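You operate a simulated robot arm through the tools that you are given. There is no shell and no other tool. Be economical: measure what you need, move in short steps, check, and stop when the job is done.

The job below is to be done with a simulated robot arm. You get a single attempt, and the scene is never put back.

JOB
Pipe four dots of cream round the edge of the pale cupcake.
Fine: use the piping press; one press of the yellow button between dots, three in all; leave the cupcake on the turntable and the sliding board out.

The check looks at the end state, three seconds after you hand in, the way a careful person would. Anything else that was tipped, shoved, dropped, spilled or broken makes it a failure.

ROBOT AND FRAMES
A 7-joint arm with a two-finger gripper, on a carriage that runs on a rail from [-1.442, 0.004] to [0.938, -0.003] (x, y) and turns from -3.595 to 2.217 rad about z. Base frame: it is fixed where the carriage stands at the start and does not move with it; the origin is on the floor, on the carriage's upright axis, x ahead of it, y to its left, z up; the surface under the hand at the start is at about z = 0.75. Readings come in m, rad, newtons and seconds.
Its first joint turns from -2.601 to 2.601 rad. Places, roughly: black rocker switch [0.7, -0.8, 0.8]; cream sliding board [0.7, -0.8, 0.8]; drip plate [0.8, -0.9, 0.8]; hollow of the turntable on the sliding board [0.8, -0.8, 0.8]; press lever [0.7, -0.9, 0.9]; turntable on the sliding board [0.8, -0.8, 0.8]; yellow button [0.7, -0.8, 0.8]. Payload 2.45 kg.
The TCP is the grasp point between the finger pads, 0.026 m short of the fingertips. In the tool frame z runs along the fingers and y along their closing line. Largest opening 0.096 m; the body of the gripper starts 0.069 m behind the TCP.
Orientation is told as [roll, pitch, yaw] about the base's x, y, z axes, in that order, counted from this pose: with the fingers straight down and closing along the base's y, the tool's x points along the base's -x, its y along +y and its z along -z.

CONTROLS
- The arm moves only by the tool jog_arm. Its argument "motion" is a list of rows, each an object of numbers (a shift or turn left out is 0, a gripper value left out holds the last): "dx", "dy", "dz": the shift along the tool's x, y, z in units of 400 mm (1.0 is 400 mm); "wx", "wy", "wz": the turn, a rotation vector about the tool's x, y, z in units of 120 degrees (1.0 is 120 degrees); "claw": the opening, from 0 (shut) to 1 (fully open). In form: [{"dx": .., "dy": .., "dz": .., "wx": .., "wy": .., "wz": .., "claw": ..}, ...]. A call has 1 to 20 rows; each row is the pose to reach, as a shift and turn from the pose commanded when the call began, along the tool's axes at that moment. A call with a number of a shift or a turn outside -1 to 1 is refused whole. Each row takes 0.2 s and may step no farther than 0.05 m and 0.15 rad from the row before; otherwise, or with a gripper value out of range, the whole call is refused. Where a pose cannot be reached the arm comes as near as it can. A force on the tool above 40 N (or 10 N above the force at the start of the call, whichever is more), or a blocked arm, ends the call early, and 0.2 s more pass. Each finger halts on what it meets, pressing with about 27 N; the grip force reading is that of the motor and also rises with nothing between the fingers. The clock runs only during rows and for 0.2 s after the last one: add rows that repeat a pose to give the fingers time. The reply holds the time, the measured pose of the TCP, the force on the tool along the base axes, the opening and the grip force, in the units named above and with some noise, with the torque about the TCP (base axes, N m) and any sound that the robot's microphone picked up, and new pictures: "views" is both (left out), scene, wrist or none.
- Cameras (640 x 400 px; columns grow to the right, rows downward): "scene" is now at [-0.0105, 0.1016, 1.6063]; the picture's right is [-0.88, -0.48, 0.00], its down [-0.28, 0.51, -0.81] and it looks along [0.39, -0.71, -0.58] (base axes); focal length 250 px, centre (320, 200). "wrist" rides on the gripper at [0.082, 0.003, -0.098] in the tool frame; the picture's right is [-0.04, 1.00, 0.00], its down [-0.73, -0.03, -0.68] and it looks along [-0.68, -0.03, 0.73] (tool axes); focal length 256 px, centre (320, 200). There is no depth. A picture from a camera that has moved, and an enlarged one, comes with that camera's place and axes in the base frame and with its lens. The place of the scene camera against the robot may be out by one fixed shift of up to 0.025 m in any direction.
- lift_body(by): slides the trunk up (or, below 0, down) by that many m; the arm and the scene camera ride with it, the base frame stays. It gives what a move gives, with no picture.
- base_move(legs): drives the robot by 1 to 6 legs, each [ahead, left, turn to the left] in m, m and rad, along the robot's own axes; the way and the turn of a leg run together, so that a leg with both is an arc; at most 1.5 m and 3.142 rad a leg. The arm and the cameras ride along, it lands a little off, and it stops where it bumps. It keeps to its track: a leg is cut to what the track allows. It gives what a move gives, and a new picture of the scene camera.
- turn_head(pan, tilt): turns the head with the scene camera to pan (to the left, within 2.705 rad either way) and tilt (down, from -0.506 to 1.204), counted from straight ahead of the robot. It gives what a move gives, and a new picture of the scene camera.
- enlarge(camera, box): a new picture of the part [left, top, right, bottom] of that camera's present view, enlarged. No time passes.
- finish_job(): hands the job in; it is judged then, once.

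Go step by step. Nothing tells you exact positions but the pictures and the camera data: compare them with the known pose of the tool, close in by small moves and look again before you grip or let go. The budget is 120 turns and 260 pictures, counting those below and the enlarged ones. Unless the task says otherwise, let go and move clear before handing in, and close with one line.

The tools are called after "Request:" by a JSON object that holds its "name" and its "arguments". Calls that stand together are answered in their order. jog_arm: Moves the arm, as the interface text tells. Its arguments: {"type":"object","properties":{"motion":{"type":"array","items":{"type":"object","properties":{"dx":{"type":"number"},"dy":{"type":"number"},"dz":{"type":"number"},"wx":{"type":"number"},"wy":{"type":"number"},"wz":{"type":"number"},"claw":{"type":"number"}}}},"views":{"type":"string","enum":["both","scene","wrist","none"]}},"required":["motion"]} The other tools are called the same way: lift_body (by) slides the trunk up or down; base_move (legs) drives the base; turn_head (pan, tilt) turns the head that bears the scene camera; enlarge (camera, box) takes an enlarged picture of a part of a camera's view; finish_job () hands the job in.

At the start:

```text
time_s: 0.0
ee_pos: [0.3523, -0.6038, 1.177]
tool_rot: [-0.008, -0.003, -0.002]
force: [-0.2, 1.0, -0.2]
moment: [-0.01, 0.0, 0.0]
gripper_width: 0.0961
gripper_force: 0.1
trunk travel left (down, up): [-0.575, 0.135]
robot x, y, heading: [0.0013, -0.0012, -0.002]
head pan, tilt: [-1.068, 0.621]
```

scene: 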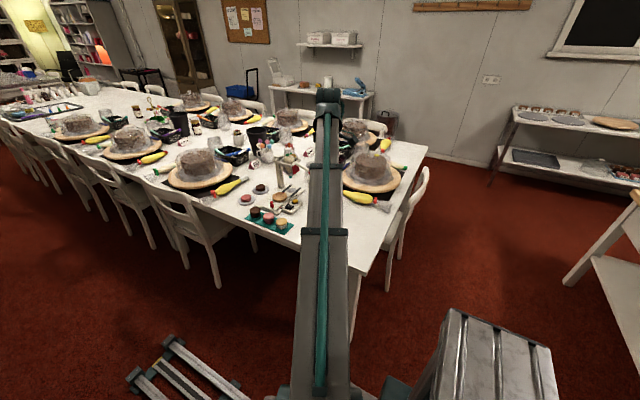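
wrist: 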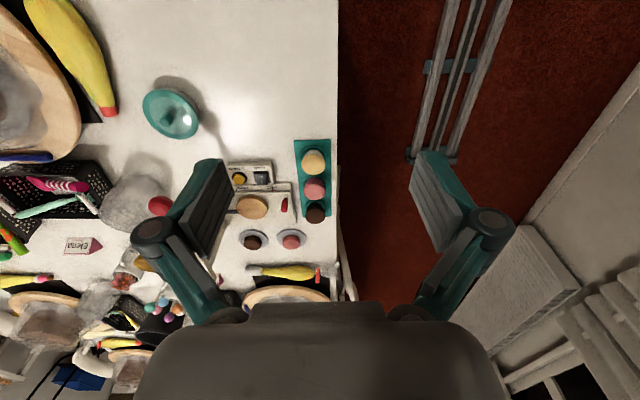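

I see a long table with a small piping press station, a teal tray with three cupcakes, and two more on plates. I'll enlarge both views to make out the press.

Request:
{"name": "enlarge", "arguments": {"camera": "wrist", "box": [200, 120, 360, 300]}}

Request:
{"name": "enlarge", "arguments": {"camera": "scene", "box": [220, 120, 340, 240]}}

```text
2.22 times, centred on (280, 210) of wrist
camera zoom: at [0.2705, -0.6003, 1.2751], right [0.04, 1.0, -0.01], down [0.73, -0.02, 0.68], along [0.68, -0.03, -0.73], focal length 569 px, centre (409, 178)
```

zoom: 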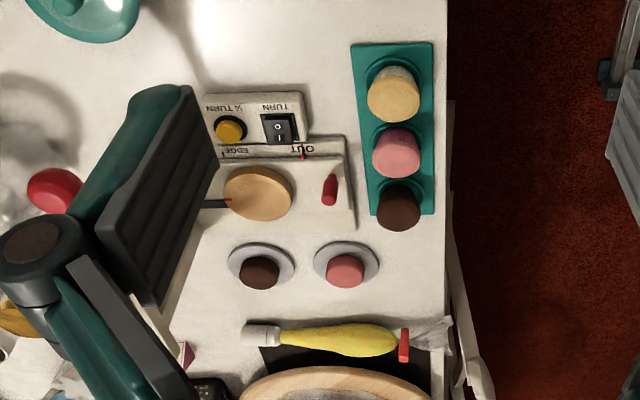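

```text
3.33 times, centred on (280, 180) of scene
camera zoom: at [-0.0105, 0.1016, 1.6063], right [-0.88, -0.48, 0.0], down [-0.28, 0.51, -0.81], along [0.39, -0.71, -0.58], focal length 832 px, centre (453, 267)
```

zoom: 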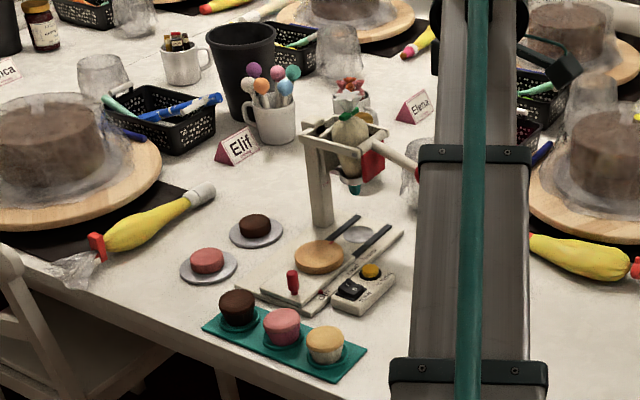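

The pale cupcake is the third on the teal tray, near (0.60, -0.63). The press is too far away from here, so I'll drive along the rail to about x = 0.58 and look again.

Request:
{"name": "base_move", "arguments": {"legs": [[0.58, 0, 0]]}}

```text
time_s: 3.3
ee_pos: [0.9418, -0.6052, 1.1776]
tool_rot: [-0.009, -0.004, 0.003]
force: [0.7, 0.4, -0.2]
moment: [0.02, -0.02, -0.01]
gripper_width: 0.0961
gripper_force: 0.0
trunk travel left (down, up): [-0.575, 0.135]
robot x, y, heading: [0.5894, -0.0016, 0.001]
head pan, tilt: [-1.068, 0.621]
camera scene: at [0.5779, 0.0999, 1.6063], right [-0.88, -0.48, 0.0], down [-0.28, 0.51, -0.81], along [0.39, -0.71, -0.58], focal length 250 px, centre (320, 200)
```

scene: 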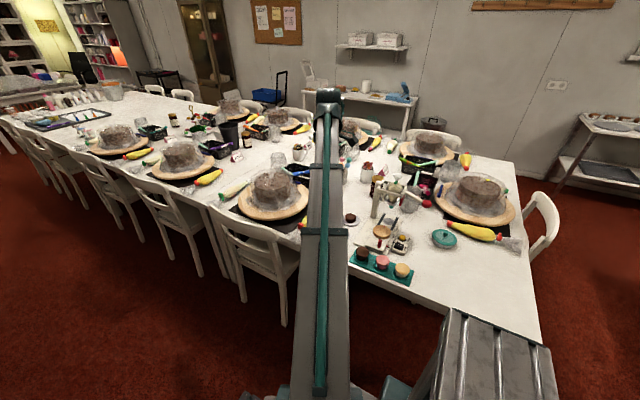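

The press is now clear of the arm's shadow in the picture. I'll turn the head straight at it and enlarge.

Request:
{"name": "turn_head", "arguments": {"pan": -1.45, "tilt": 0.8}}

```text
time_s: 4.2
ee_pos: [0.9414, -0.6058, 1.1774]
tool_rot: [-0.009, -0.002, 0.0]
force: [0.5, -0.9, -0.5]
moment: [-0.02, 0.03, -0.01]
gripper_width: 0.096
gripper_force: 0.0
trunk travel left (down, up): [-0.575, 0.135]
robot x, y, heading: [0.5902, 0.0015, 0.004]
head pan, tilt: [-1.45, 0.799]
camera scene: at [0.5451, 0.0966, 1.5913], right [-0.99, -0.12, 0.0], down [-0.09, 0.71, -0.7], along [0.09, -0.69, -0.72], focal length 250 px, centre (320, 200)
```

scene: 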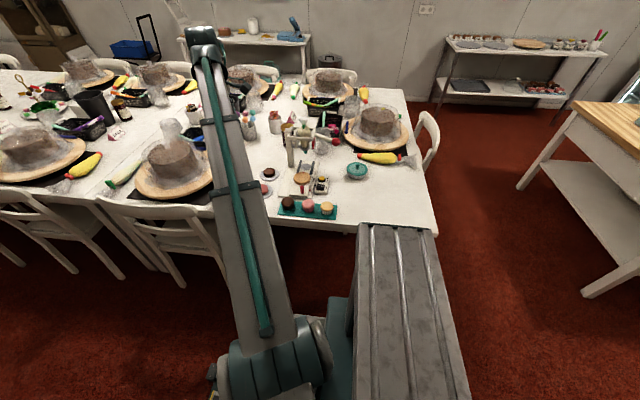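

Request:
{"name": "enlarge", "arguments": {"camera": "scene", "box": [255, 105, 375, 225]}}

Request:
{"name": "enlarge", "arguments": {"camera": "scene", "box": [275, 115, 345, 160]}}

Request:
{"name": "enlarge", "arguments": {"camera": "scene", "box": [275, 155, 345, 220]}}

```text
3.33 times, centred on (315, 165) of scene
camera zoom: at [0.5451, 0.0966, 1.5913], right [-0.99, -0.12, 0.0], down [-0.09, 0.71, -0.7], along [0.09, -0.69, -0.72], focal length 832 px, centre (337, 317)
```

zoom: 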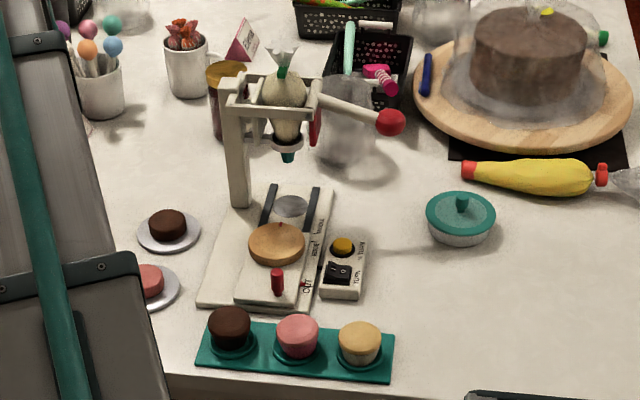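

```text
8.89 times, centred on (310, 138) of scene
camera zoom: at [0.5451, 0.0966, 1.5913], right [-0.99, -0.12, 0.0], down [-0.09, 0.71, -0.7], along [0.09, -0.69, -0.72], focal length 2219 px, centre (409, 756)
```

zoom: 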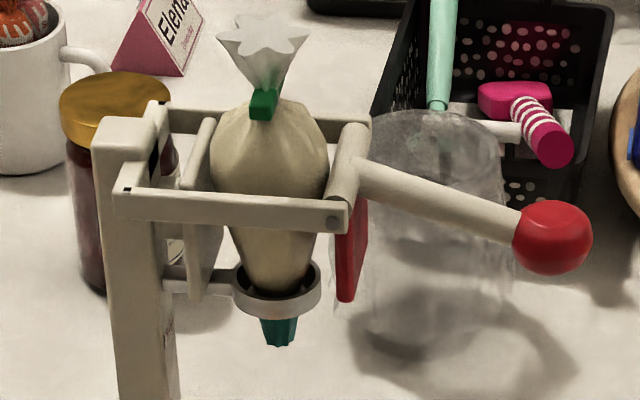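

```text
6.15 times, centred on (310, 188) of scene
camera zoom: at [0.5451, 0.0966, 1.5913], right [-0.99, -0.12, 0.0], down [-0.09, 0.71, -0.7], along [0.09, -0.69, -0.72], focal length 1536 px, centre (382, 277)
```

zoom: 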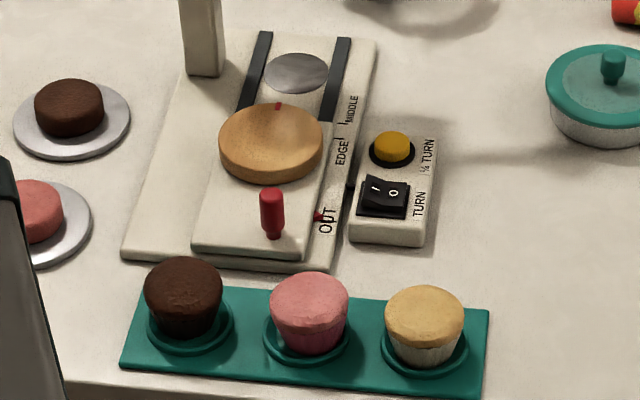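

The press squeezes when the red ball lever (about (0.60, -0.94, 0.93)) is pushed down. The board is at OUT with EDGE and MIDDLE further in, and the yellow ¼-turn button sits next to the rocker, which stays off. I'll move the hand above the pale cupcake at about (0.603, -0.634).

Request:
{"name": "jog_arm", "arguments": {"motion": [{"dx": 0.106, "dy": -0.009}, {"dx": 0.212, "dy": -0.018}, {"dx": 0.318, "dy": -0.026}, {"dx": 0.424, "dy": -0.035}, {"dx": 0.53, "dy": -0.044}, {"dx": 0.636, "dy": -0.053}, {"dx": 0.742, "dy": -0.061}, {"dx": 0.845, "dy": -0.07}, {"dx": 0.845, "dy": -0.07, "dz": 0.11}, {"dx": 0.845, "dy": -0.07, "dz": 0.22}, {"dx": 0.845, "dy": -0.07, "dz": 0.33}, {"dx": 0.845, "dy": -0.07, "dz": 0.44}, {"dx": 0.845, "dy": -0.07, "dz": 0.55}]}}

```text
time_s: 7.0
ee_pos: [0.603, -0.6355, 0.9566]
tool_rot: [-0.01, -0.005, 0.002]
force: [-0.2, -0.2, 0.1]
moment: [0.02, -0.02, 0.0]
gripper_width: 0.0957
gripper_force: 0.0
out of reach, approached as far as the arm can: row 2, 3, 4, 5, 6, 7, 8
trunk travel left (down, up): [-0.575, 0.135]
robot x, y, heading: [0.5855, -0.0034, 0.003]
head pan, tilt: [-1.45, 0.799]
camera scene: at [0.545, 0.0965, 1.5913], right [-0.99, -0.12, 0.0], down [-0.09, 0.71, -0.7], along [0.09, -0.69, -0.72], focal length 250 px, centre (320, 200)
camera wrist: at [0.5229, -0.6322, 1.054], right [0.04, 1.0, -0.01], down [0.73, -0.02, 0.68], along [0.68, -0.03, -0.73], focal length 256 px, centre (320, 200)
```

scene: 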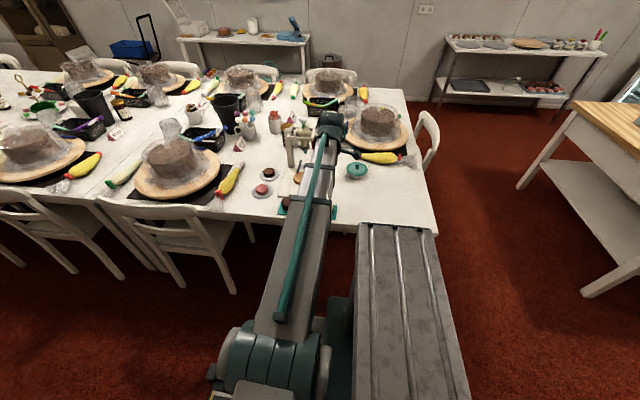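
wrist: 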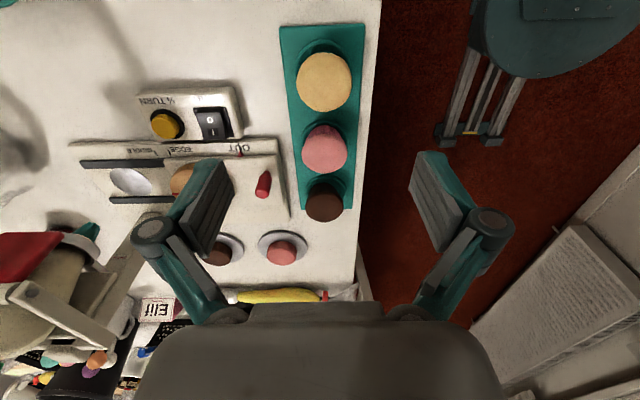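

The hand is above the cupcake. I'll measure the cupcake and turntable more closely from the wrist.

Request:
{"name": "enlarge", "arguments": {"camera": "wrist", "box": [260, 20, 400, 230]}}

Request:
{"name": "enlarge", "arguments": {"camera": "wrist", "box": [60, 60, 300, 220]}}

```text
1.90 times, centred on (330, 125) of wrist
camera zoom: at [0.5229, -0.6322, 1.054], right [0.04, 1.0, -0.01], down [0.73, -0.02, 0.68], along [0.68, -0.03, -0.73], focal length 488 px, centre (301, 343)
```

zoom: 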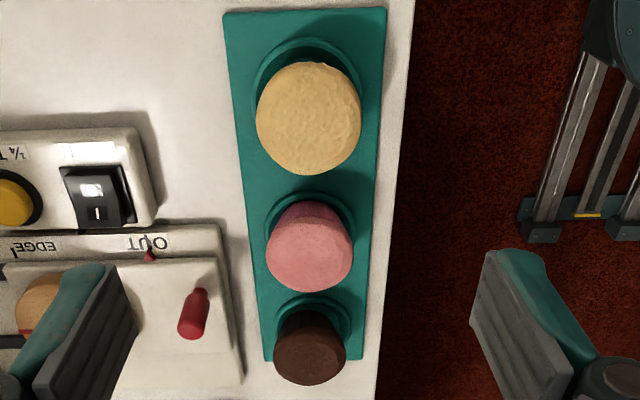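

```text
2.50 times, centred on (180, 140) of wrist
camera zoom: at [0.5229, -0.6322, 1.054], right [0.04, 1.0, -0.01], down [0.73, -0.02, 0.68], along [0.68, -0.03, -0.73], focal length 640 px, centre (670, 350)
```

zoom: 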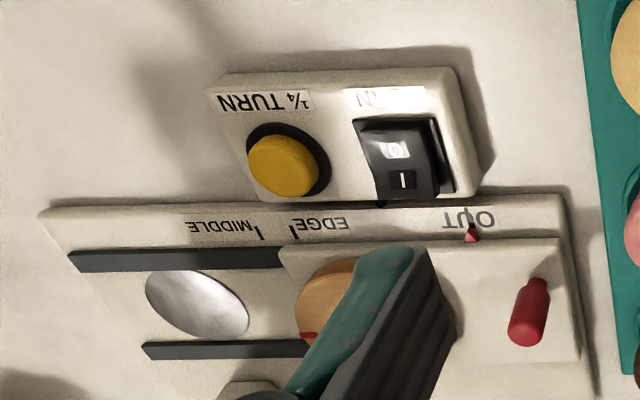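

The cupcake's centre reads about (0.608, -0.634), with its top near z = 0.80. I'll go down part way and check.

Request:
{"name": "jog_arm", "arguments": {"motion": [{"dx": -0.006, "dy": 0.004, "dz": 0.09}, {"dx": -0.0125, "dy": 0.004, "dz": 0.18}, {"dx": -0.0125, "dy": 0.004, "dz": 0.25}], "views": "wrist"}}

```text
time_s: 7.8
ee_pos: [0.6094, -0.6353, 0.8568]
tool_rot: [-0.008, -0.004, 0.001]
force: [0.1, 0.1, 0.0]
moment: [0.01, 0.0, 0.02]
gripper_width: 0.0958
gripper_force: 0.0
trunk travel left (down, up): [-0.575, 0.135]
robot x, y, heading: [0.5891, -0.0016, 0.004]
head pan, tilt: [-1.45, 0.799]
camera wrist: at [0.5285, -0.6311, 0.9536], right [0.04, 1.0, -0.01], down [0.73, -0.02, 0.68], along [0.68, -0.03, -0.73], focal length 256 px, centre (320, 200)
```

wrist: 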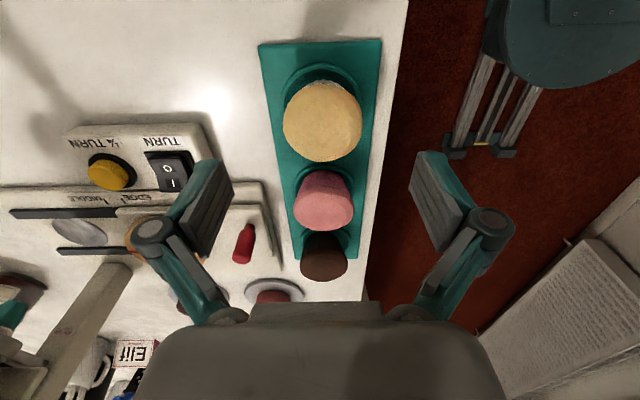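

The view agrees with the estimate. I'll go down further and look again before gripping.

Request:
{"name": "jog_arm", "arguments": {"motion": [{"dz": 0.06}, {"dz": 0.12}], "views": "wrist"}}

```text
time_s: 8.4
ee_pos: [0.6089, -0.6336, 0.8079]
tool_rot: [-0.009, -0.004, 0.002]
force: [-0.3, -0.2, -0.3]
moment: [-0.04, 0.01, 0.03]
gripper_width: 0.0956
gripper_force: 0.1
trunk travel left (down, up): [-0.575, 0.135]
robot x, y, heading: [0.5903, -0.0028, -0.002]
head pan, tilt: [-1.45, 0.799]
camera wrist: at [0.5282, -0.6315, 0.9059], right [0.04, 1.0, -0.01], down [0.73, -0.02, 0.68], along [0.68, -0.03, -0.73], focal length 256 px, centre (320, 200)
```

wrist: 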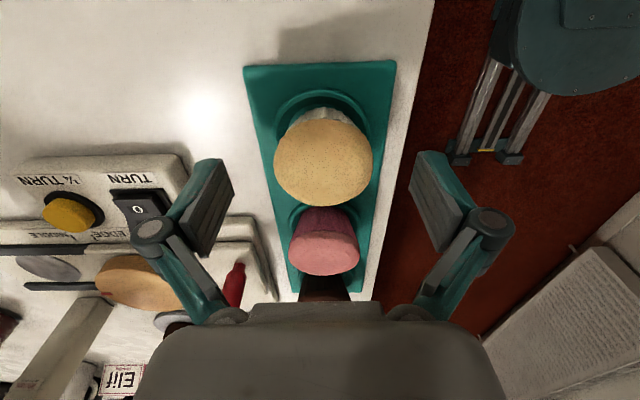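

The top is at about z = 0.797, x ≈ 0.605. I'll lower to z ≈ 0.793 and close gently.

Request:
{"name": "jog_arm", "arguments": {"motion": [{"dx": 0.009, "dz": 0.02}, {"dx": 0.009, "dz": 0.037}, {"dx": 0.009, "dz": 0.037, "claw": 0.8}, {"dx": 0.009, "dz": 0.037, "claw": 0.65}, {"dx": 0.009, "dz": 0.037, "claw": 0.55}, {"dx": 0.009, "dz": 0.037, "claw": 0.5}, {"dx": 0.009, "dz": 0.037, "claw": 0.5}], "views": "wrist"}}

```text
time_s: 10.0
ee_pos: [0.6061, -0.6344, 0.7939]
tool_rot: [-0.008, -0.004, 0.001]
force: [0.7, -1.6, 2.5]
moment: [-0.01, -0.01, 0.02]
gripper_width: 0.0535
gripper_force: 27.0
trunk travel left (down, up): [-0.575, 0.135]
robot x, y, heading: [0.5912, -0.001, -0.002]
head pan, tilt: [-1.45, 0.799]
camera wrist: at [0.5248, -0.6315, 0.8915], right [0.04, 1.0, -0.01], down [0.73, -0.02, 0.68], along [0.68, -0.03, -0.73], focal length 256 px, centre (320, 200)
```

wrist: 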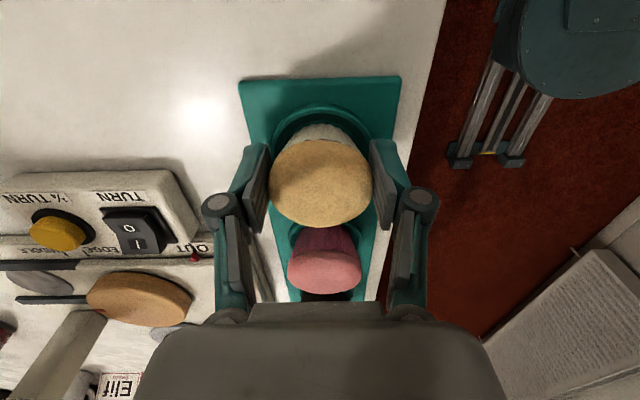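

Gripped at 53.5 mm. I'll lift it straight up.

Request:
{"name": "jog_arm", "arguments": {"motion": [{"dz": -0.03}, {"dz": -0.08}, {"dz": -0.16}, {"dz": -0.25}, {"dz": -0.34}]}}

```text
time_s: 11.2
ee_pos: [0.6043, -0.6363, 0.9299]
tool_rot: [-0.009, -0.003, 0.001]
force: [0.5, 0.0, -0.2]
moment: [-0.01, 0.02, 0.01]
gripper_width: 0.0535
gripper_force: 27.3
trunk travel left (down, up): [-0.575, 0.135]
robot x, y, heading: [0.5901, -0.0025, -0.003]
head pan, tilt: [-1.45, 0.799]
camera scene: at [0.545, 0.0967, 1.5912], right [-0.99, -0.12, 0.0], down [-0.09, 0.71, -0.7], along [0.09, -0.69, -0.72], focal length 250 px, centre (320, 200)
camera wrist: at [0.5235, -0.6315, 1.0277], right [0.04, 1.0, -0.01], down [0.73, -0.02, 0.68], along [0.68, -0.03, -0.73], focal length 256 px, centre (320, 200)
```

scene: 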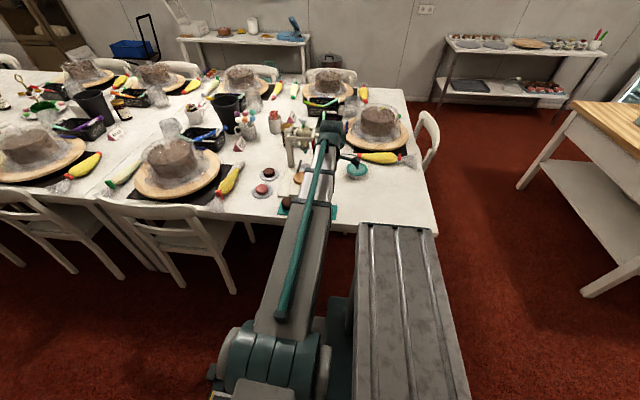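
wrist: 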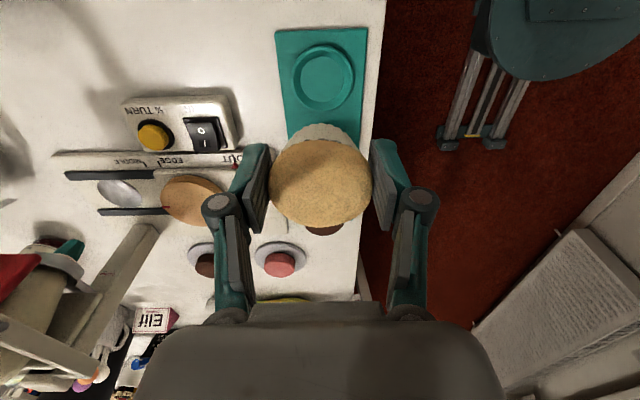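

The cupcake is up and the tray stayed put. I'll enlarge the turntable before carrying the cupcake over.

Request:
{"name": "enlarge", "arguments": {"camera": "wrist", "box": [50, 90, 260, 230]}}

```text
2.86 times, centred on (155, 160) of wrist
camera zoom: at [0.5235, -0.6315, 1.0277], right [0.04, 1.0, -0.01], down [0.73, -0.02, 0.68], along [0.68, -0.03, -0.73], focal length 731 px, centre (791, 314)
```

zoom: 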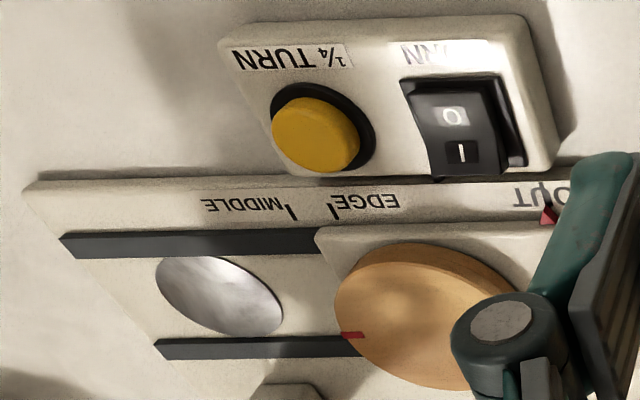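

Next I'll carry the cupcake to just short of the turntable while turning the tool 90°, so the fingers will close along x and the camera stays on my side.

Request:
{"name": "jog_arm", "arguments": {"motion": [{"dx": -0.032, "dy": -0.026, "wz": 0.068}, {"dx": -0.064, "dy": -0.052, "wz": 0.136}, {"dx": -0.096, "dy": -0.078, "wz": 0.204}, {"dx": -0.128, "dy": -0.104, "wz": 0.272}, {"dx": -0.16, "dy": -0.13, "wz": 0.34}, {"dx": -0.192, "dy": -0.156, "wz": 0.408}, {"dx": -0.224, "dy": -0.182, "wz": 0.476}, {"dx": -0.256, "dy": -0.208, "wz": 0.544}, {"dx": -0.288, "dy": -0.234, "wz": 0.612}, {"dx": -0.32, "dy": -0.26, "wz": 0.68}, {"dx": -0.3525, "dy": -0.285, "wz": 0.75}]}}

```text
time_s: 13.6
ee_pos: [0.7464, -0.7482, 0.9321]
tool_rot: [0.004, -0.009, -1.571]
force: [0.2, 1.1, -0.5]
moment: [-0.02, 0.0, -0.04]
gripper_width: 0.0532
gripper_force: 26.6
trunk travel left (down, up): [-0.575, 0.135]
robot x, y, heading: [0.59, -0.0016, 0.003]
head pan, tilt: [-1.45, 0.799]
camera scene: at [0.5451, 0.0965, 1.5912], right [-0.99, -0.12, 0.0], down [-0.09, 0.71, -0.7], along [0.08, -0.69, -0.72], focal length 250 px, centre (320, 200)
camera wrist: at [0.7508, -0.6667, 1.0282], right [1.0, -0.04, 0.0], down [-0.03, -0.73, 0.69], along [-0.02, -0.68, -0.73], focal length 256 px, centre (320, 200)
```

scene: 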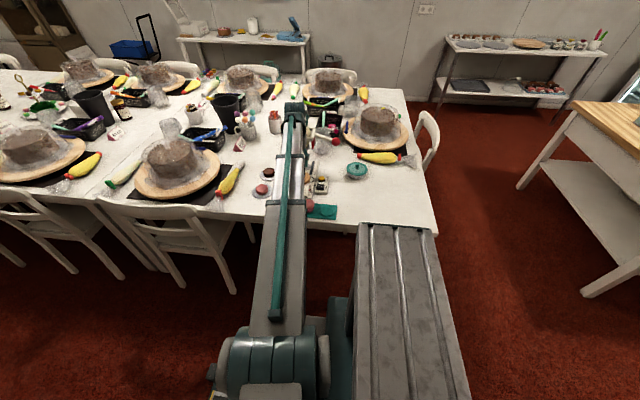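
wrist: 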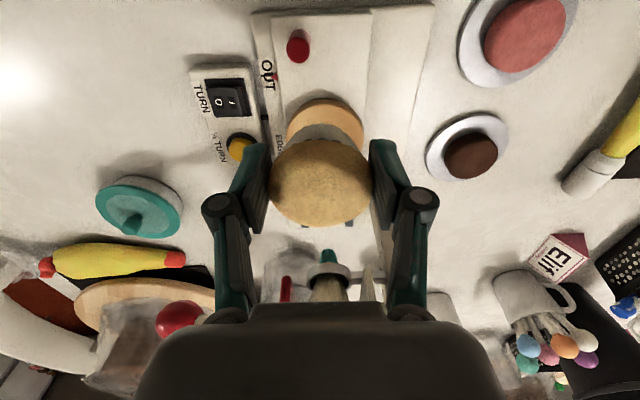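

The turntable shows just beyond the cupcake, around (0.75, -0.805). I'll move over it and come partly down to line up.

Request:
{"name": "jog_arm", "arguments": {"motion": [{"dx": -0.07, "dy": 0.003}, {"dx": -0.1425, "dy": 0.0075}, {"dx": -0.1425, "dy": 0.0075, "dz": 0.09}, {"dx": -0.1425, "dy": 0.0075, "dz": 0.18}]}}

```text
time_s: 14.6
ee_pos: [0.7507, -0.8082, 0.8597]
tool_rot: [0.004, -0.008, -1.569]
force: [-0.1, -0.2, -0.6]
moment: [0.02, 0.0, 0.01]
gripper_width: 0.0534
gripper_force: 27.1
trunk travel left (down, up): [-0.575, 0.135]
robot x, y, heading: [0.5877, -0.0014, 0.001]
head pan, tilt: [-1.45, 0.799]
camera scene: at [0.5451, 0.0964, 1.5913], right [-0.99, -0.12, 0.0], down [-0.09, 0.71, -0.7], along [0.08, -0.69, -0.72], focal length 250 px, centre (320, 200)
camera wrist: at [0.7539, -0.7251, 0.9569], right [1.0, -0.04, 0.0], down [-0.03, -0.73, 0.69], along [-0.02, -0.68, -0.73], focal length 256 px, centre (320, 200)
```

scene: 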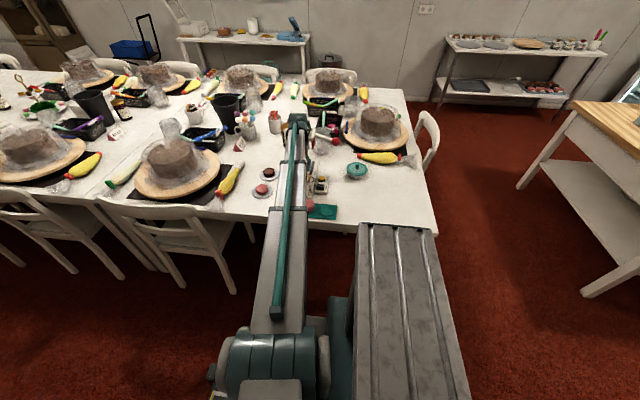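
wrist: 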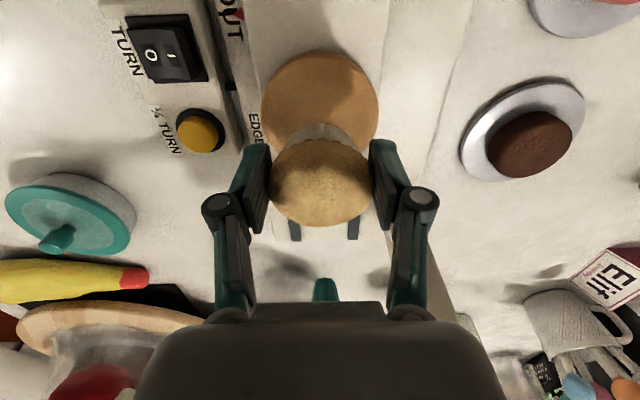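

The turntable's column lines up with the cupcake. I'll lower 22 mm more and re-check alignment.

Request:
{"name": "jog_arm", "arguments": {"motion": [{"dx": 0.01, "dz": 0.03}, {"dx": 0.01, "dz": 0.055}], "views": "none"}}

Request:
{"name": "enlarge", "arguments": {"camera": "wrist", "box": [220, 40, 420, 240]}}

```text
time_s: 15.2
ee_pos: [0.752, -0.8019, 0.8376]
tool_rot: [0.004, -0.008, -1.57]
force: [-0.6, -0.7, -0.1]
moment: [0.0, 0.03, 0.01]
gripper_width: 0.0535
gripper_force: 27.3
trunk travel left (down, up): [-0.575, 0.135]
robot x, y, heading: [0.5866, -0.0007, 0.005]
head pan, tilt: [-1.45, 0.799]
```

```text
2.00 times, centred on (320, 140) of wrist
camera zoom: at [0.754, -0.7207, 0.9348], right [1.0, -0.04, 0.0], down [-0.03, -0.73, 0.68], along [-0.02, -0.68, -0.73], focal length 512 px, centre (320, 320)
```

zoom: 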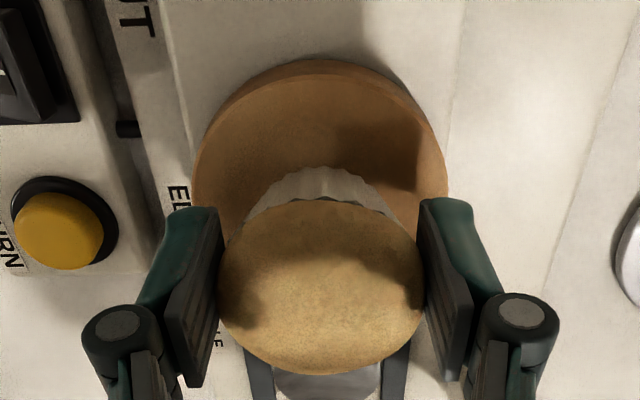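

The turntable centre reads about (0.7515, -0.805) with its top near z = 0.788. I'll lower in small steps and watch the force.

Request:
{"name": "jog_arm", "arguments": {"motion": [{"dx": -0.006, "dz": 0.01}, {"dx": -0.006, "dz": 0.02}], "views": "none"}}

Request:
{"name": "enlarge", "arguments": {"camera": "wrist", "box": [220, 40, 420, 240]}}

```text
time_s: 15.8
ee_pos: [0.7504, -0.8048, 0.8306]
tool_rot: [0.004, -0.008, -1.569]
force: [-0.4, 0.0, -0.5]
moment: [0.04, 0.01, -0.02]
gripper_width: 0.0535
gripper_force: 26.3
trunk travel left (down, up): [-0.575, 0.135]
robot x, y, heading: [0.5898, -0.0024, 0.003]
head pan, tilt: [-1.45, 0.799]
```

```text
2.00 times, centred on (320, 140) of wrist
camera zoom: at [0.7538, -0.7226, 0.9272], right [1.0, -0.04, 0.0], down [-0.03, -0.73, 0.69], along [-0.02, -0.69, -0.73], focal length 512 px, centre (320, 320)
```

zoom: 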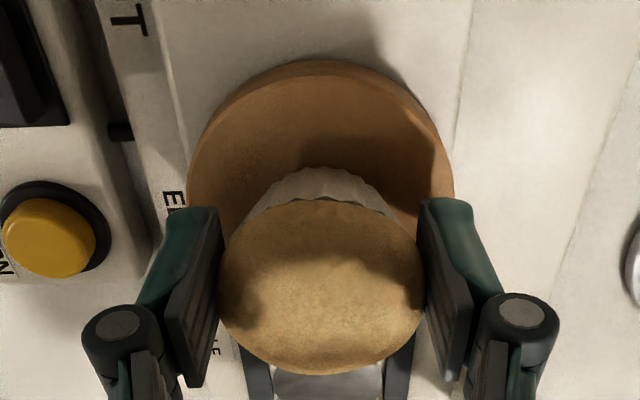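

Request:
{"name": "jog_arm", "arguments": {"motion": [{"dz": 0.006}, {"dz": 0.012}, {"dz": 0.018}], "views": "none"}}

Request:
{"name": "enlarge", "arguments": {"camera": "wrist", "box": [220, 40, 420, 240]}}

```text
time_s: 16.6
ee_pos: [0.7508, -0.8039, 0.8227]
tool_rot: [0.003, -0.008, -1.567]
force: [-0.8, 1.1, 2.5]
moment: [-0.06, 0.01, 0.0]
gripper_width: 0.0538
gripper_force: 27.2
trunk travel left (down, up): [-0.575, 0.135]
robot x, y, heading: [0.5888, -0.0024, -0.005]
head pan, tilt: [-1.45, 0.799]
```

```text
2.00 times, centred on (320, 140) of wrist
camera zoom: at [0.754, -0.7223, 0.9202], right [1.0, -0.04, 0.0], down [-0.03, -0.73, 0.69], along [-0.02, -0.68, -0.73], focal length 512 px, centre (320, 320)
```

zoom: 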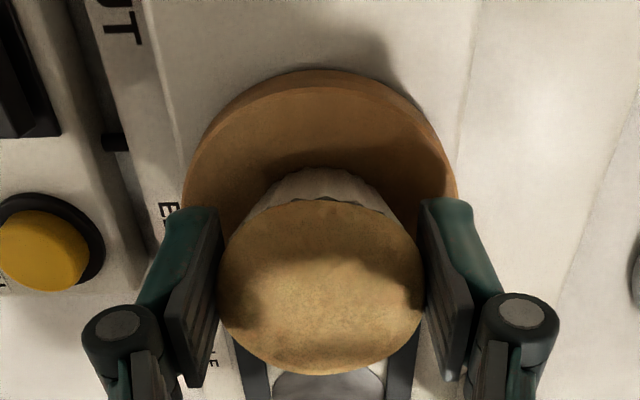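

Request:
{"name": "enlarge", "arguments": {"camera": "wrist", "box": [275, 65, 375, 150]}}

```text
4.71 times, centred on (325, 108) of wrist
camera zoom: at [0.754, -0.7223, 0.9202], right [1.0, -0.04, 0.0], down [-0.03, -0.73, 0.69], along [-0.02, -0.68, -0.73], focal length 1205 px, centre (296, 635)
```

zoom: 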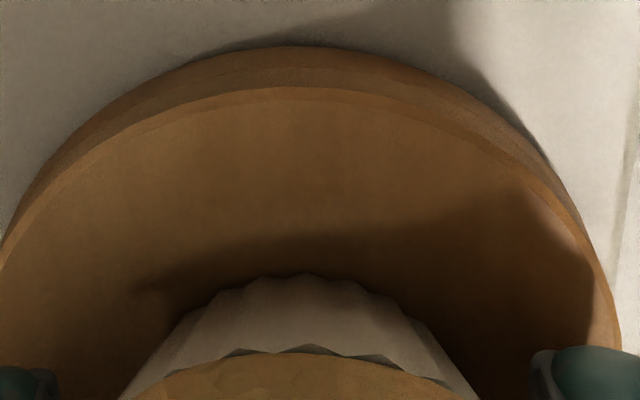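

Request:
{"name": "jog_arm", "arguments": {"motion": [{"dz": 0.0025}, {"dz": 0.005}], "views": "none"}}

Request:
{"name": "enlarge", "arguments": {"camera": "wrist", "box": [275, 65, 375, 150]}}

```text
time_s: 17.2
ee_pos: [0.7513, -0.8034, 0.8224]
tool_rot: [0.006, -0.012, -1.569]
force: [-0.8, 1.1, 12.9]
moment: [-0.08, 0.15, 0.02]
gripper_width: 0.0534
gripper_force: 26.9
trunk travel left (down, up): [-0.575, 0.135]
robot x, y, heading: [0.5847, -0.0014, -0.001]
head pan, tilt: [-1.45, 0.799]
```

```text
4.71 times, centred on (325, 108) of wrist
camera zoom: at [0.7539, -0.7215, 0.9193], right [1.0, -0.04, 0.0], down [-0.03, -0.73, 0.69], along [-0.02, -0.69, -0.73], focal length 1205 px, centre (296, 635)
```

zoom: 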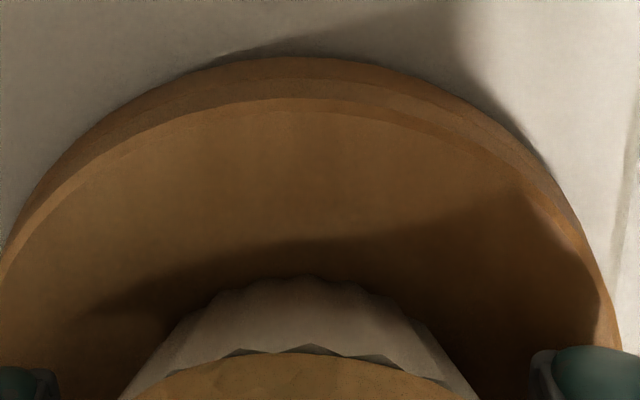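

The cupcake is resting firmly on the turntable (13 N) and looks centred. I'll ease off the pressure, open the fingers a little and rise.

Request:
{"name": "jog_arm", "arguments": {"motion": [{"dz": -0.003}, {"dz": -0.003, "claw": 0.6}, {"dz": -0.003, "claw": 0.7}, {"dz": -0.003, "claw": 0.8}, {"dz": -0.003, "claw": 0.8}, {"dz": -0.03}, {"dz": -0.1}, {"dz": -0.2}], "views": "wrist"}}

Request:
{"name": "enlarge", "arguments": {"camera": "wrist", "box": [240, 40, 400, 200]}}

```text
time_s: 19.0
ee_pos: [0.7509, -0.8032, 0.9005]
tool_rot: [0.004, -0.009, -1.569]
force: [-0.7, -0.7, -0.6]
moment: [0.0, 0.01, 0.0]
gripper_width: 0.0767
gripper_force: 0.0
trunk travel left (down, up): [-0.575, 0.135]
robot x, y, heading: [0.5883, -0.0024, 0.001]
head pan, tilt: [-1.45, 0.799]
camera wrist: at [0.754, -0.7219, 0.9981], right [1.0, -0.04, 0.0], down [-0.03, -0.73, 0.69], along [-0.02, -0.69, -0.73], focal length 256 px, centre (320, 200)
```

wrist: 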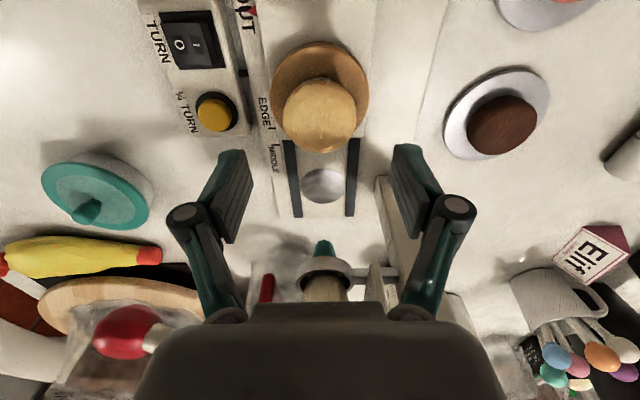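

```text
2.50 times, centred on (320, 120) of wrist
camera zoom: at [0.754, -0.7219, 0.9981], right [1.0, -0.04, 0.0], down [-0.03, -0.73, 0.69], along [-0.02, -0.69, -0.73], focal length 640 px, centre (320, 400)
```

zoom: 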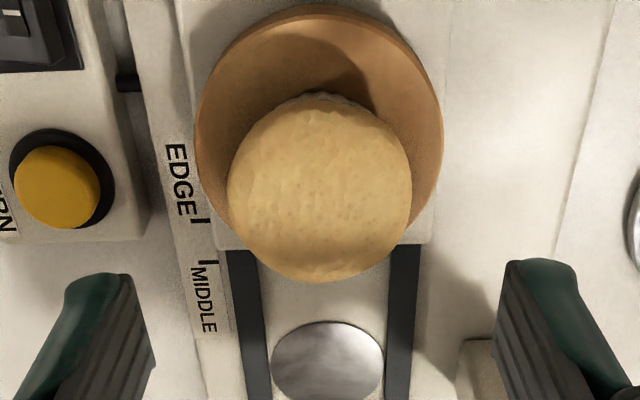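

The cupcake stands upright on the turntable. I'll move the arm aside and check centring with the scene camera.

Request:
{"name": "jog_arm", "arguments": {"motion": [{"dz": -0.1}, {"dx": 0.06, "dy": -0.09, "dz": -0.12}, {"dx": 0.12, "dy": -0.18, "dz": -0.14}, {"dx": 0.18, "dy": -0.27, "dz": -0.16}, {"dx": 0.24, "dy": -0.36, "dz": -0.18}, {"dx": 0.3, "dy": -0.45, "dz": -0.2}, {"dx": 0.36, "dy": -0.54, "dz": -0.22}, {"dx": 0.42, "dy": -0.625, "dz": -0.24}], "views": "none"}}

Request:
{"name": "enlarge", "arguments": {"camera": "scene", "box": [270, 115, 350, 215]}}

Request:
{"name": "enlarge", "arguments": {"camera": "scene", "box": [288, 165, 324, 190]}}

```text
time_s: 20.8
ee_pos: [0.4983, -0.6336, 0.995]
tool_rot: [0.004, -0.008, -1.569]
force: [-0.1, 0.3, 1.3]
moment: [0.04, -0.01, -0.01]
gripper_width: 0.0767
gripper_force: 0.1
trunk travel left (down, up): [-0.575, 0.135]
robot x, y, heading: [0.5893, -0.0024, -0.001]
head pan, tilt: [-1.45, 0.799]
```

```text
4.00 times, centred on (310, 165) of scene
camera zoom: at [0.5448, 0.0968, 1.5912], right [-0.99, -0.12, 0.0], down [-0.09, 0.71, -0.7], along [0.09, -0.69, -0.72], focal length 998 px, centre (360, 340)
```

zoom: 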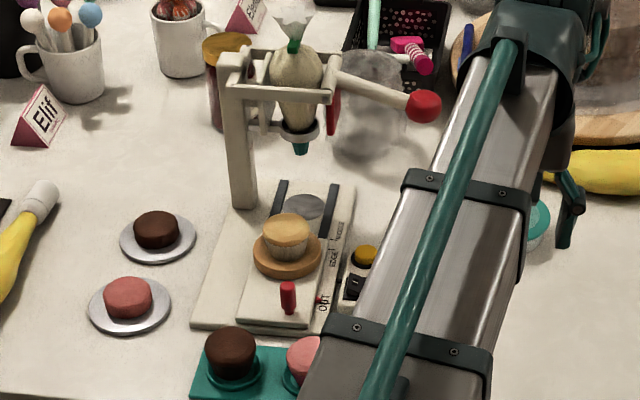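

```text
16.00 times, centred on (306, 178) of scene
camera zoom: at [0.5448, 0.0968, 1.5912], right [-0.99, -0.12, 0.0], down [-0.09, 0.71, -0.7], along [0.09, -0.69, -0.72], focal length 3994 px, centre (544, 560)
```

zoom: 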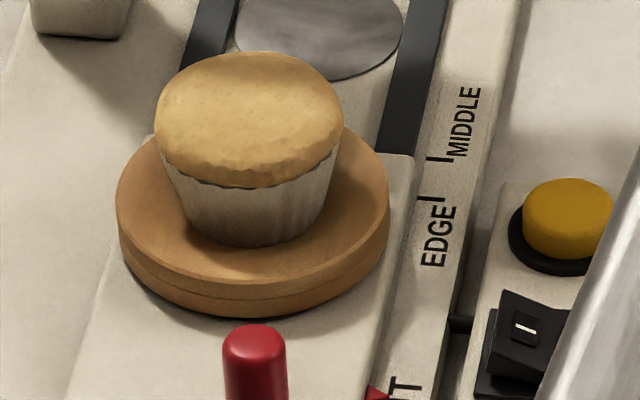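

The cupcake sits centred in the dish. OUT to EDGE is about 90 mm, along -y. Next I'll go above the red board knob at about (0.733, -0.718), to grip it and push the board to EDGE.

Request:
{"name": "jog_arm", "arguments": {"motion": [{"dx": -0.036, "dy": 0.098, "claw": 0.5}, {"dx": -0.071, "dy": 0.196}, {"dx": -0.106, "dy": 0.294}, {"dx": -0.142, "dy": 0.392}, {"dx": -0.178, "dy": 0.49}, {"dx": -0.2125, "dy": 0.5875}, {"dx": -0.2125, "dy": 0.5875, "dz": 0.12}, {"dx": -0.2125, "dy": 0.5875, "dz": 0.24}], "views": "wrist"}}

Request:
{"name": "enlarge", "arguments": {"camera": "wrist", "box": [220, 20, 420, 220]}}

```text
time_s: 22.6
ee_pos: [0.7363, -0.7216, 0.8999]
tool_rot: [0.006, -0.008, -1.569]
force: [0.0, -0.5, 0.0]
moment: [-0.01, -0.01, -0.01]
gripper_width: 0.0477
gripper_force: 0.2
trunk travel left (down, up): [-0.575, 0.135]
robot x, y, heading: [0.5874, -0.0014, 0.002]
head pan, tilt: [-1.45, 0.799]
camera wrist: at [0.7395, -0.6394, 0.9966], right [1.0, -0.04, 0.0], down [-0.03, -0.73, 0.69], along [-0.02, -0.69, -0.73], focal length 256 px, centre (320, 200)
```

wrist: 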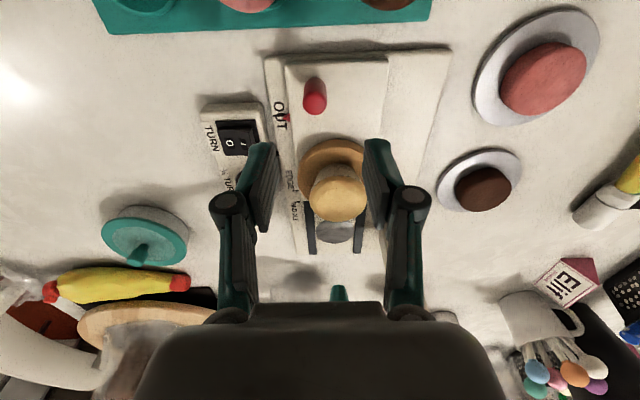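

```text
2.00 times, centred on (320, 120) of wrist
camera zoom: at [0.7395, -0.6394, 0.9966], right [1.0, -0.04, 0.0], down [-0.03, -0.73, 0.69], along [-0.02, -0.69, -0.73], focal length 512 px, centre (320, 360)
```

zoom: 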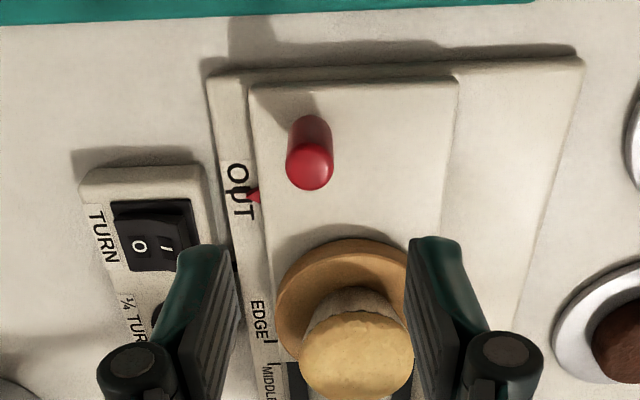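

The knob is at about (0.733, -0.718) with its top near 0.81. I'll lower around it and close.

Request:
{"name": "jog_arm", "arguments": {"motion": [{"dx": 0.009, "dy": -0.0075, "dz": 0.08}, {"dx": 0.009, "dy": -0.0075, "dz": 0.16}, {"dx": 0.009, "dy": -0.0075, "dz": 0.235}], "views": "wrist"}}

```text
time_s: 23.4
ee_pos: [0.7324, -0.7184, 0.8068]
tool_rot: [0.003, -0.009, -1.568]
force: [-1.3, -0.1, -0.3]
moment: [-0.02, -0.02, 0.01]
gripper_width: 0.048
gripper_force: 0.1
trunk travel left (down, up): [-0.575, 0.135]
robot x, y, heading: [0.5873, -0.0013, 0.003]
head pan, tilt: [-1.45, 0.799]
camera wrist: at [0.7361, -0.6367, 0.9034], right [1.0, -0.04, 0.0], down [-0.03, -0.73, 0.69], along [-0.02, -0.69, -0.73], focal length 256 px, centre (320, 200)
```

wrist: 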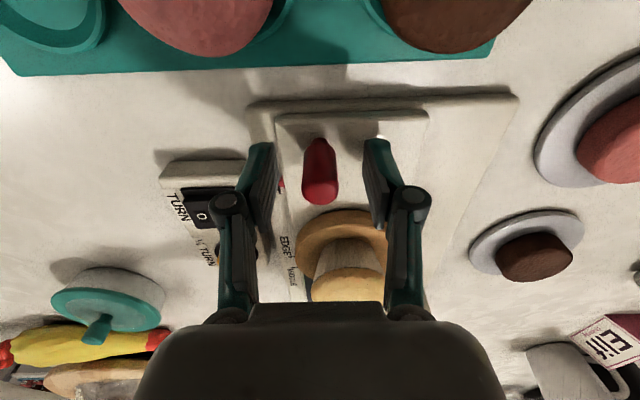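

The knob is centred between the fingers. I'll close on it and push the board in, stopping slightly short of EDGE.

Request:
{"name": "jog_arm", "arguments": {"motion": [{"claw": 0.35}, {"claw": 0.2}, {"claw": 0.1}, {"claw": 0.1}, {"claw": 0.1}], "views": "none"}}

Request:
{"name": "jog_arm", "arguments": {"motion": [{"dx": -0.015}, {"dx": -0.04}, {"dx": -0.07}, {"dx": -0.1}, {"dx": -0.13}, {"dx": -0.16}, {"dx": -0.19}], "views": "wrist"}}

```text
time_s: 24.6
ee_pos: [0.7337, -0.7184, 0.8046]
tool_rot: [0.003, -0.01, -1.569]
force: [1.6, -0.5, -0.4]
moment: [-0.14, 0.01, 0.01]
gripper_width: 0.0175
gripper_force: 42.9
trunk travel left (down, up): [-0.575, 0.135]
robot x, y, heading: [0.5916, -0.0024, 0.002]
head pan, tilt: [-1.45, 0.799]
```

```text
time_s: 26.2
ee_pos: [0.7335, -0.7948, 0.8064]
tool_rot: [0.003, -0.009, -1.57]
force: [0.9, -1.3, -0.1]
moment: [0.58, -0.01, 0.01]
gripper_width: 0.0174
gripper_force: 42.6
trunk travel left (down, up): [-0.575, 0.135]
robot x, y, heading: [0.5908, -0.0026, 0.004]
head pan, tilt: [-1.45, 0.799]
camera wrist: at [0.736, -0.7126, 0.9036], right [1.0, -0.04, 0.0], down [-0.03, -0.73, 0.69], along [-0.02, -0.68, -0.73], focal length 256 px, centre (320, 200)
```

wrist: 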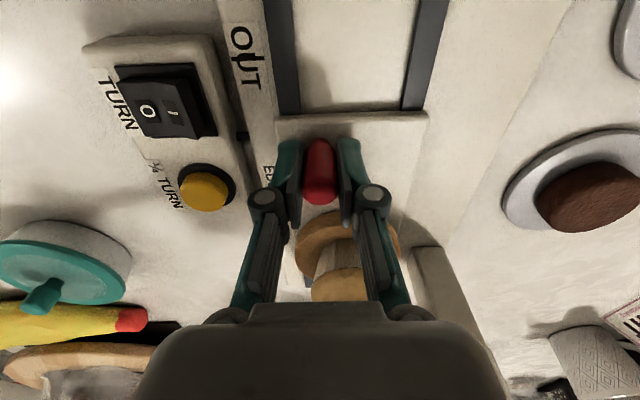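

The board slides. The pointer is hidden by the left finger, so I'll try the scene view.

Request:
{"name": "enlarge", "arguments": {"camera": "scene", "box": [280, 150, 340, 195]}}

Request:
{"name": "enlarge", "arguments": {"camera": "wrist", "box": [220, 130, 340, 230]}}

```text
8.89 times, centred on (310, 172) of scene
camera zoom: at [0.5452, 0.0966, 1.5913], right [-0.99, -0.12, 0.0], down [-0.09, 0.71, -0.7], along [0.08, -0.69, -0.72], focal length 2219 px, centre (409, 444)
```

zoom: 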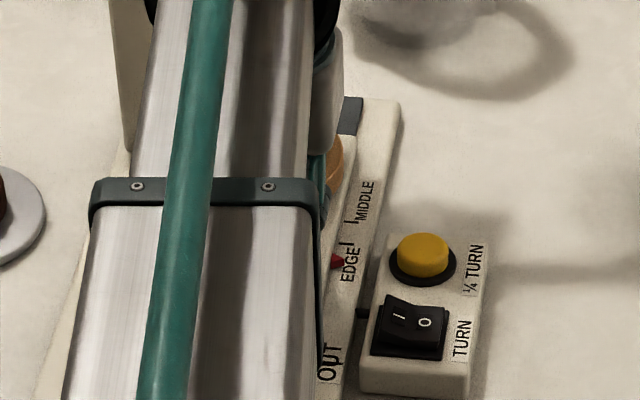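

```text
4.00 times, centred on (280, 180) of wrist
camera zoom: at [0.736, -0.7126, 0.9036], right [1.0, -0.04, 0.0], down [-0.03, -0.73, 0.69], along [-0.02, -0.68, -0.73], focal length 1024 px, centre (480, 280)
```

zoom: 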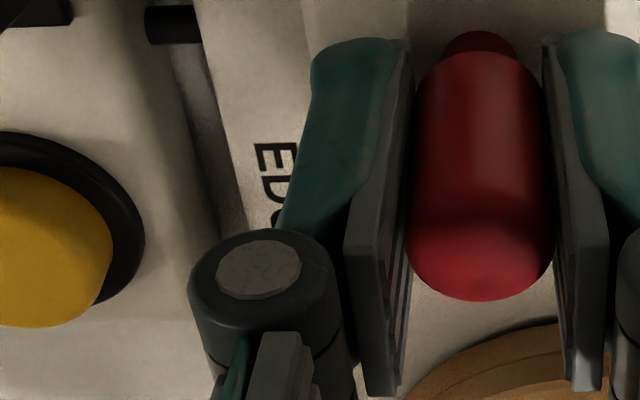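

The scene view shows the pointer about 13 mm short of the EDGE tick. I'll advance 11 mm and re-check.

Request:
{"name": "jog_arm", "arguments": {"motion": [{"dx": -0.014}, {"dx": -0.0275}], "views": "none"}}

Request:
{"name": "enlarge", "arguments": {"camera": "scene", "box": [304, 164, 328, 188]}}

```text
time_s: 26.8
ee_pos: [0.7323, -0.8059, 0.8071]
tool_rot: [0.003, -0.007, -1.568]
force: [0.3, 0.8, 0.0]
moment: [0.2, -0.04, -0.01]
gripper_width: 0.0174
gripper_force: 43.1
trunk travel left (down, up): [-0.575, 0.135]
robot x, y, heading: [0.5894, -0.0008, 0.005]
head pan, tilt: [-1.45, 0.799]
```

```text
16.00 times, centred on (316, 176) of scene
camera zoom: at [0.5451, 0.0967, 1.5912], right [-0.99, -0.12, 0.0], down [-0.09, 0.71, -0.7], along [0.08, -0.69, -0.72], focal length 3994 px, centre (384, 584)
```

zoom: 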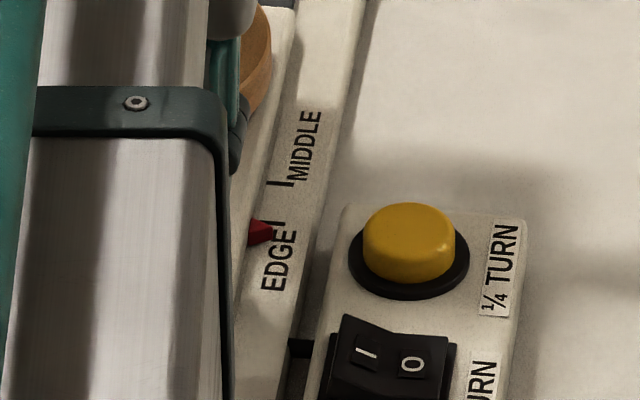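

Request:
{"name": "enlarge", "arguments": {"camera": "scene", "box": [304, 170, 320, 194]}}

Request:
{"name": "enlarge", "arguments": {"camera": "wrist", "box": [200, 0, 300, 60]}}

```text
16.00 times, centred on (312, 182) of scene
camera zoom: at [0.5451, 0.0967, 1.5912], right [-0.99, -0.12, 0.0], down [-0.09, 0.71, -0.7], along [0.08, -0.69, -0.72], focal length 3994 px, centre (448, 488)
```

zoom: 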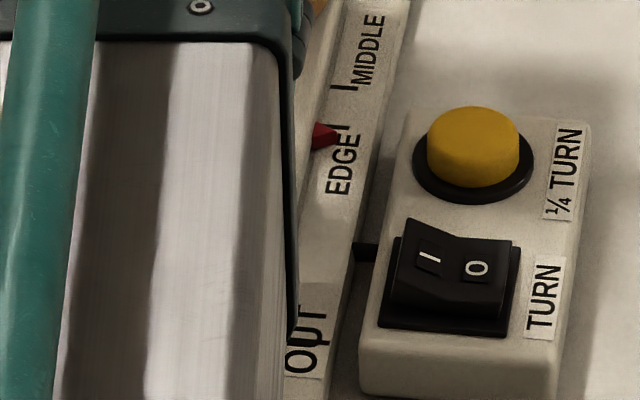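

```text
6.40 times, centred on (250, 30) of wrist
camera zoom: at [0.736, -0.7232, 0.9036], right [1.0, -0.04, 0.0], down [-0.03, -0.73, 0.69], along [-0.02, -0.68, -0.73], focal length 1638 px, centre (768, 1288)
```

zoom: 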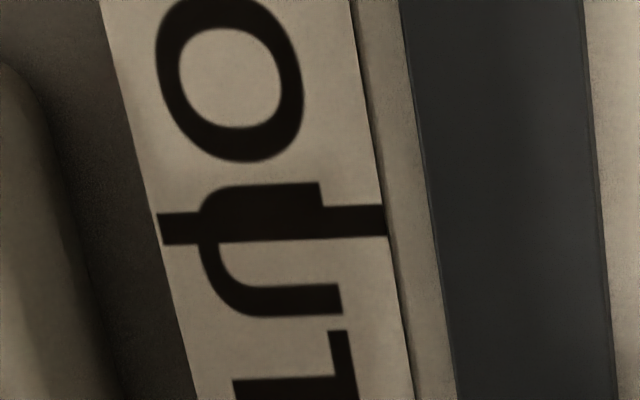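

Because the pointer sits above the scale, parallax matters: at OUT it appeared about 14 px above its tick. That leaves about 11 mm to go, so I'll advance and compare.

Request:
{"name": "jog_arm", "arguments": {"motion": [{"dx": -0.013}, {"dx": -0.0265}], "views": "none"}}

Request:
{"name": "enlarge", "arguments": {"camera": "scene", "box": [304, 170, 320, 186]}}

```text
time_s: 27.4
ee_pos: [0.7319, -0.8151, 0.8055]
tool_rot: [0.002, -0.01, -1.569]
force: [-0.2, 1.6, -1.0]
moment: [-0.28, -0.07, 0.0]
gripper_width: 0.0174
gripper_force: 43.4
trunk travel left (down, up): [-0.575, 0.135]
robot x, y, heading: [0.5939, 0.0007, 0.004]
head pan, tilt: [-1.45, 0.799]
```

```text
16.00 times, centred on (312, 178) of scene
camera zoom: at [0.5452, 0.0968, 1.5912], right [-0.99, -0.12, 0.0], down [-0.09, 0.71, -0.7], along [0.08, -0.69, -0.72], focal length 3994 px, centre (448, 552)
```

zoom: 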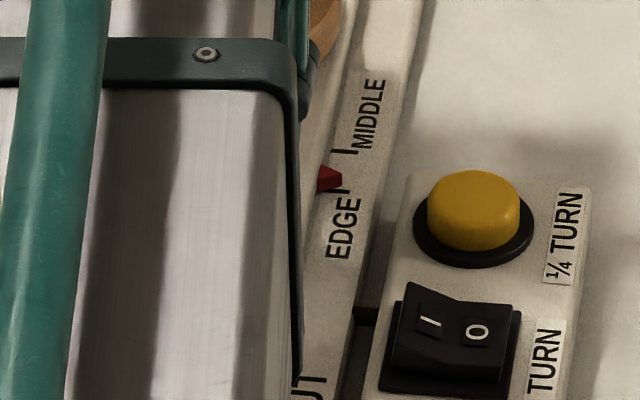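

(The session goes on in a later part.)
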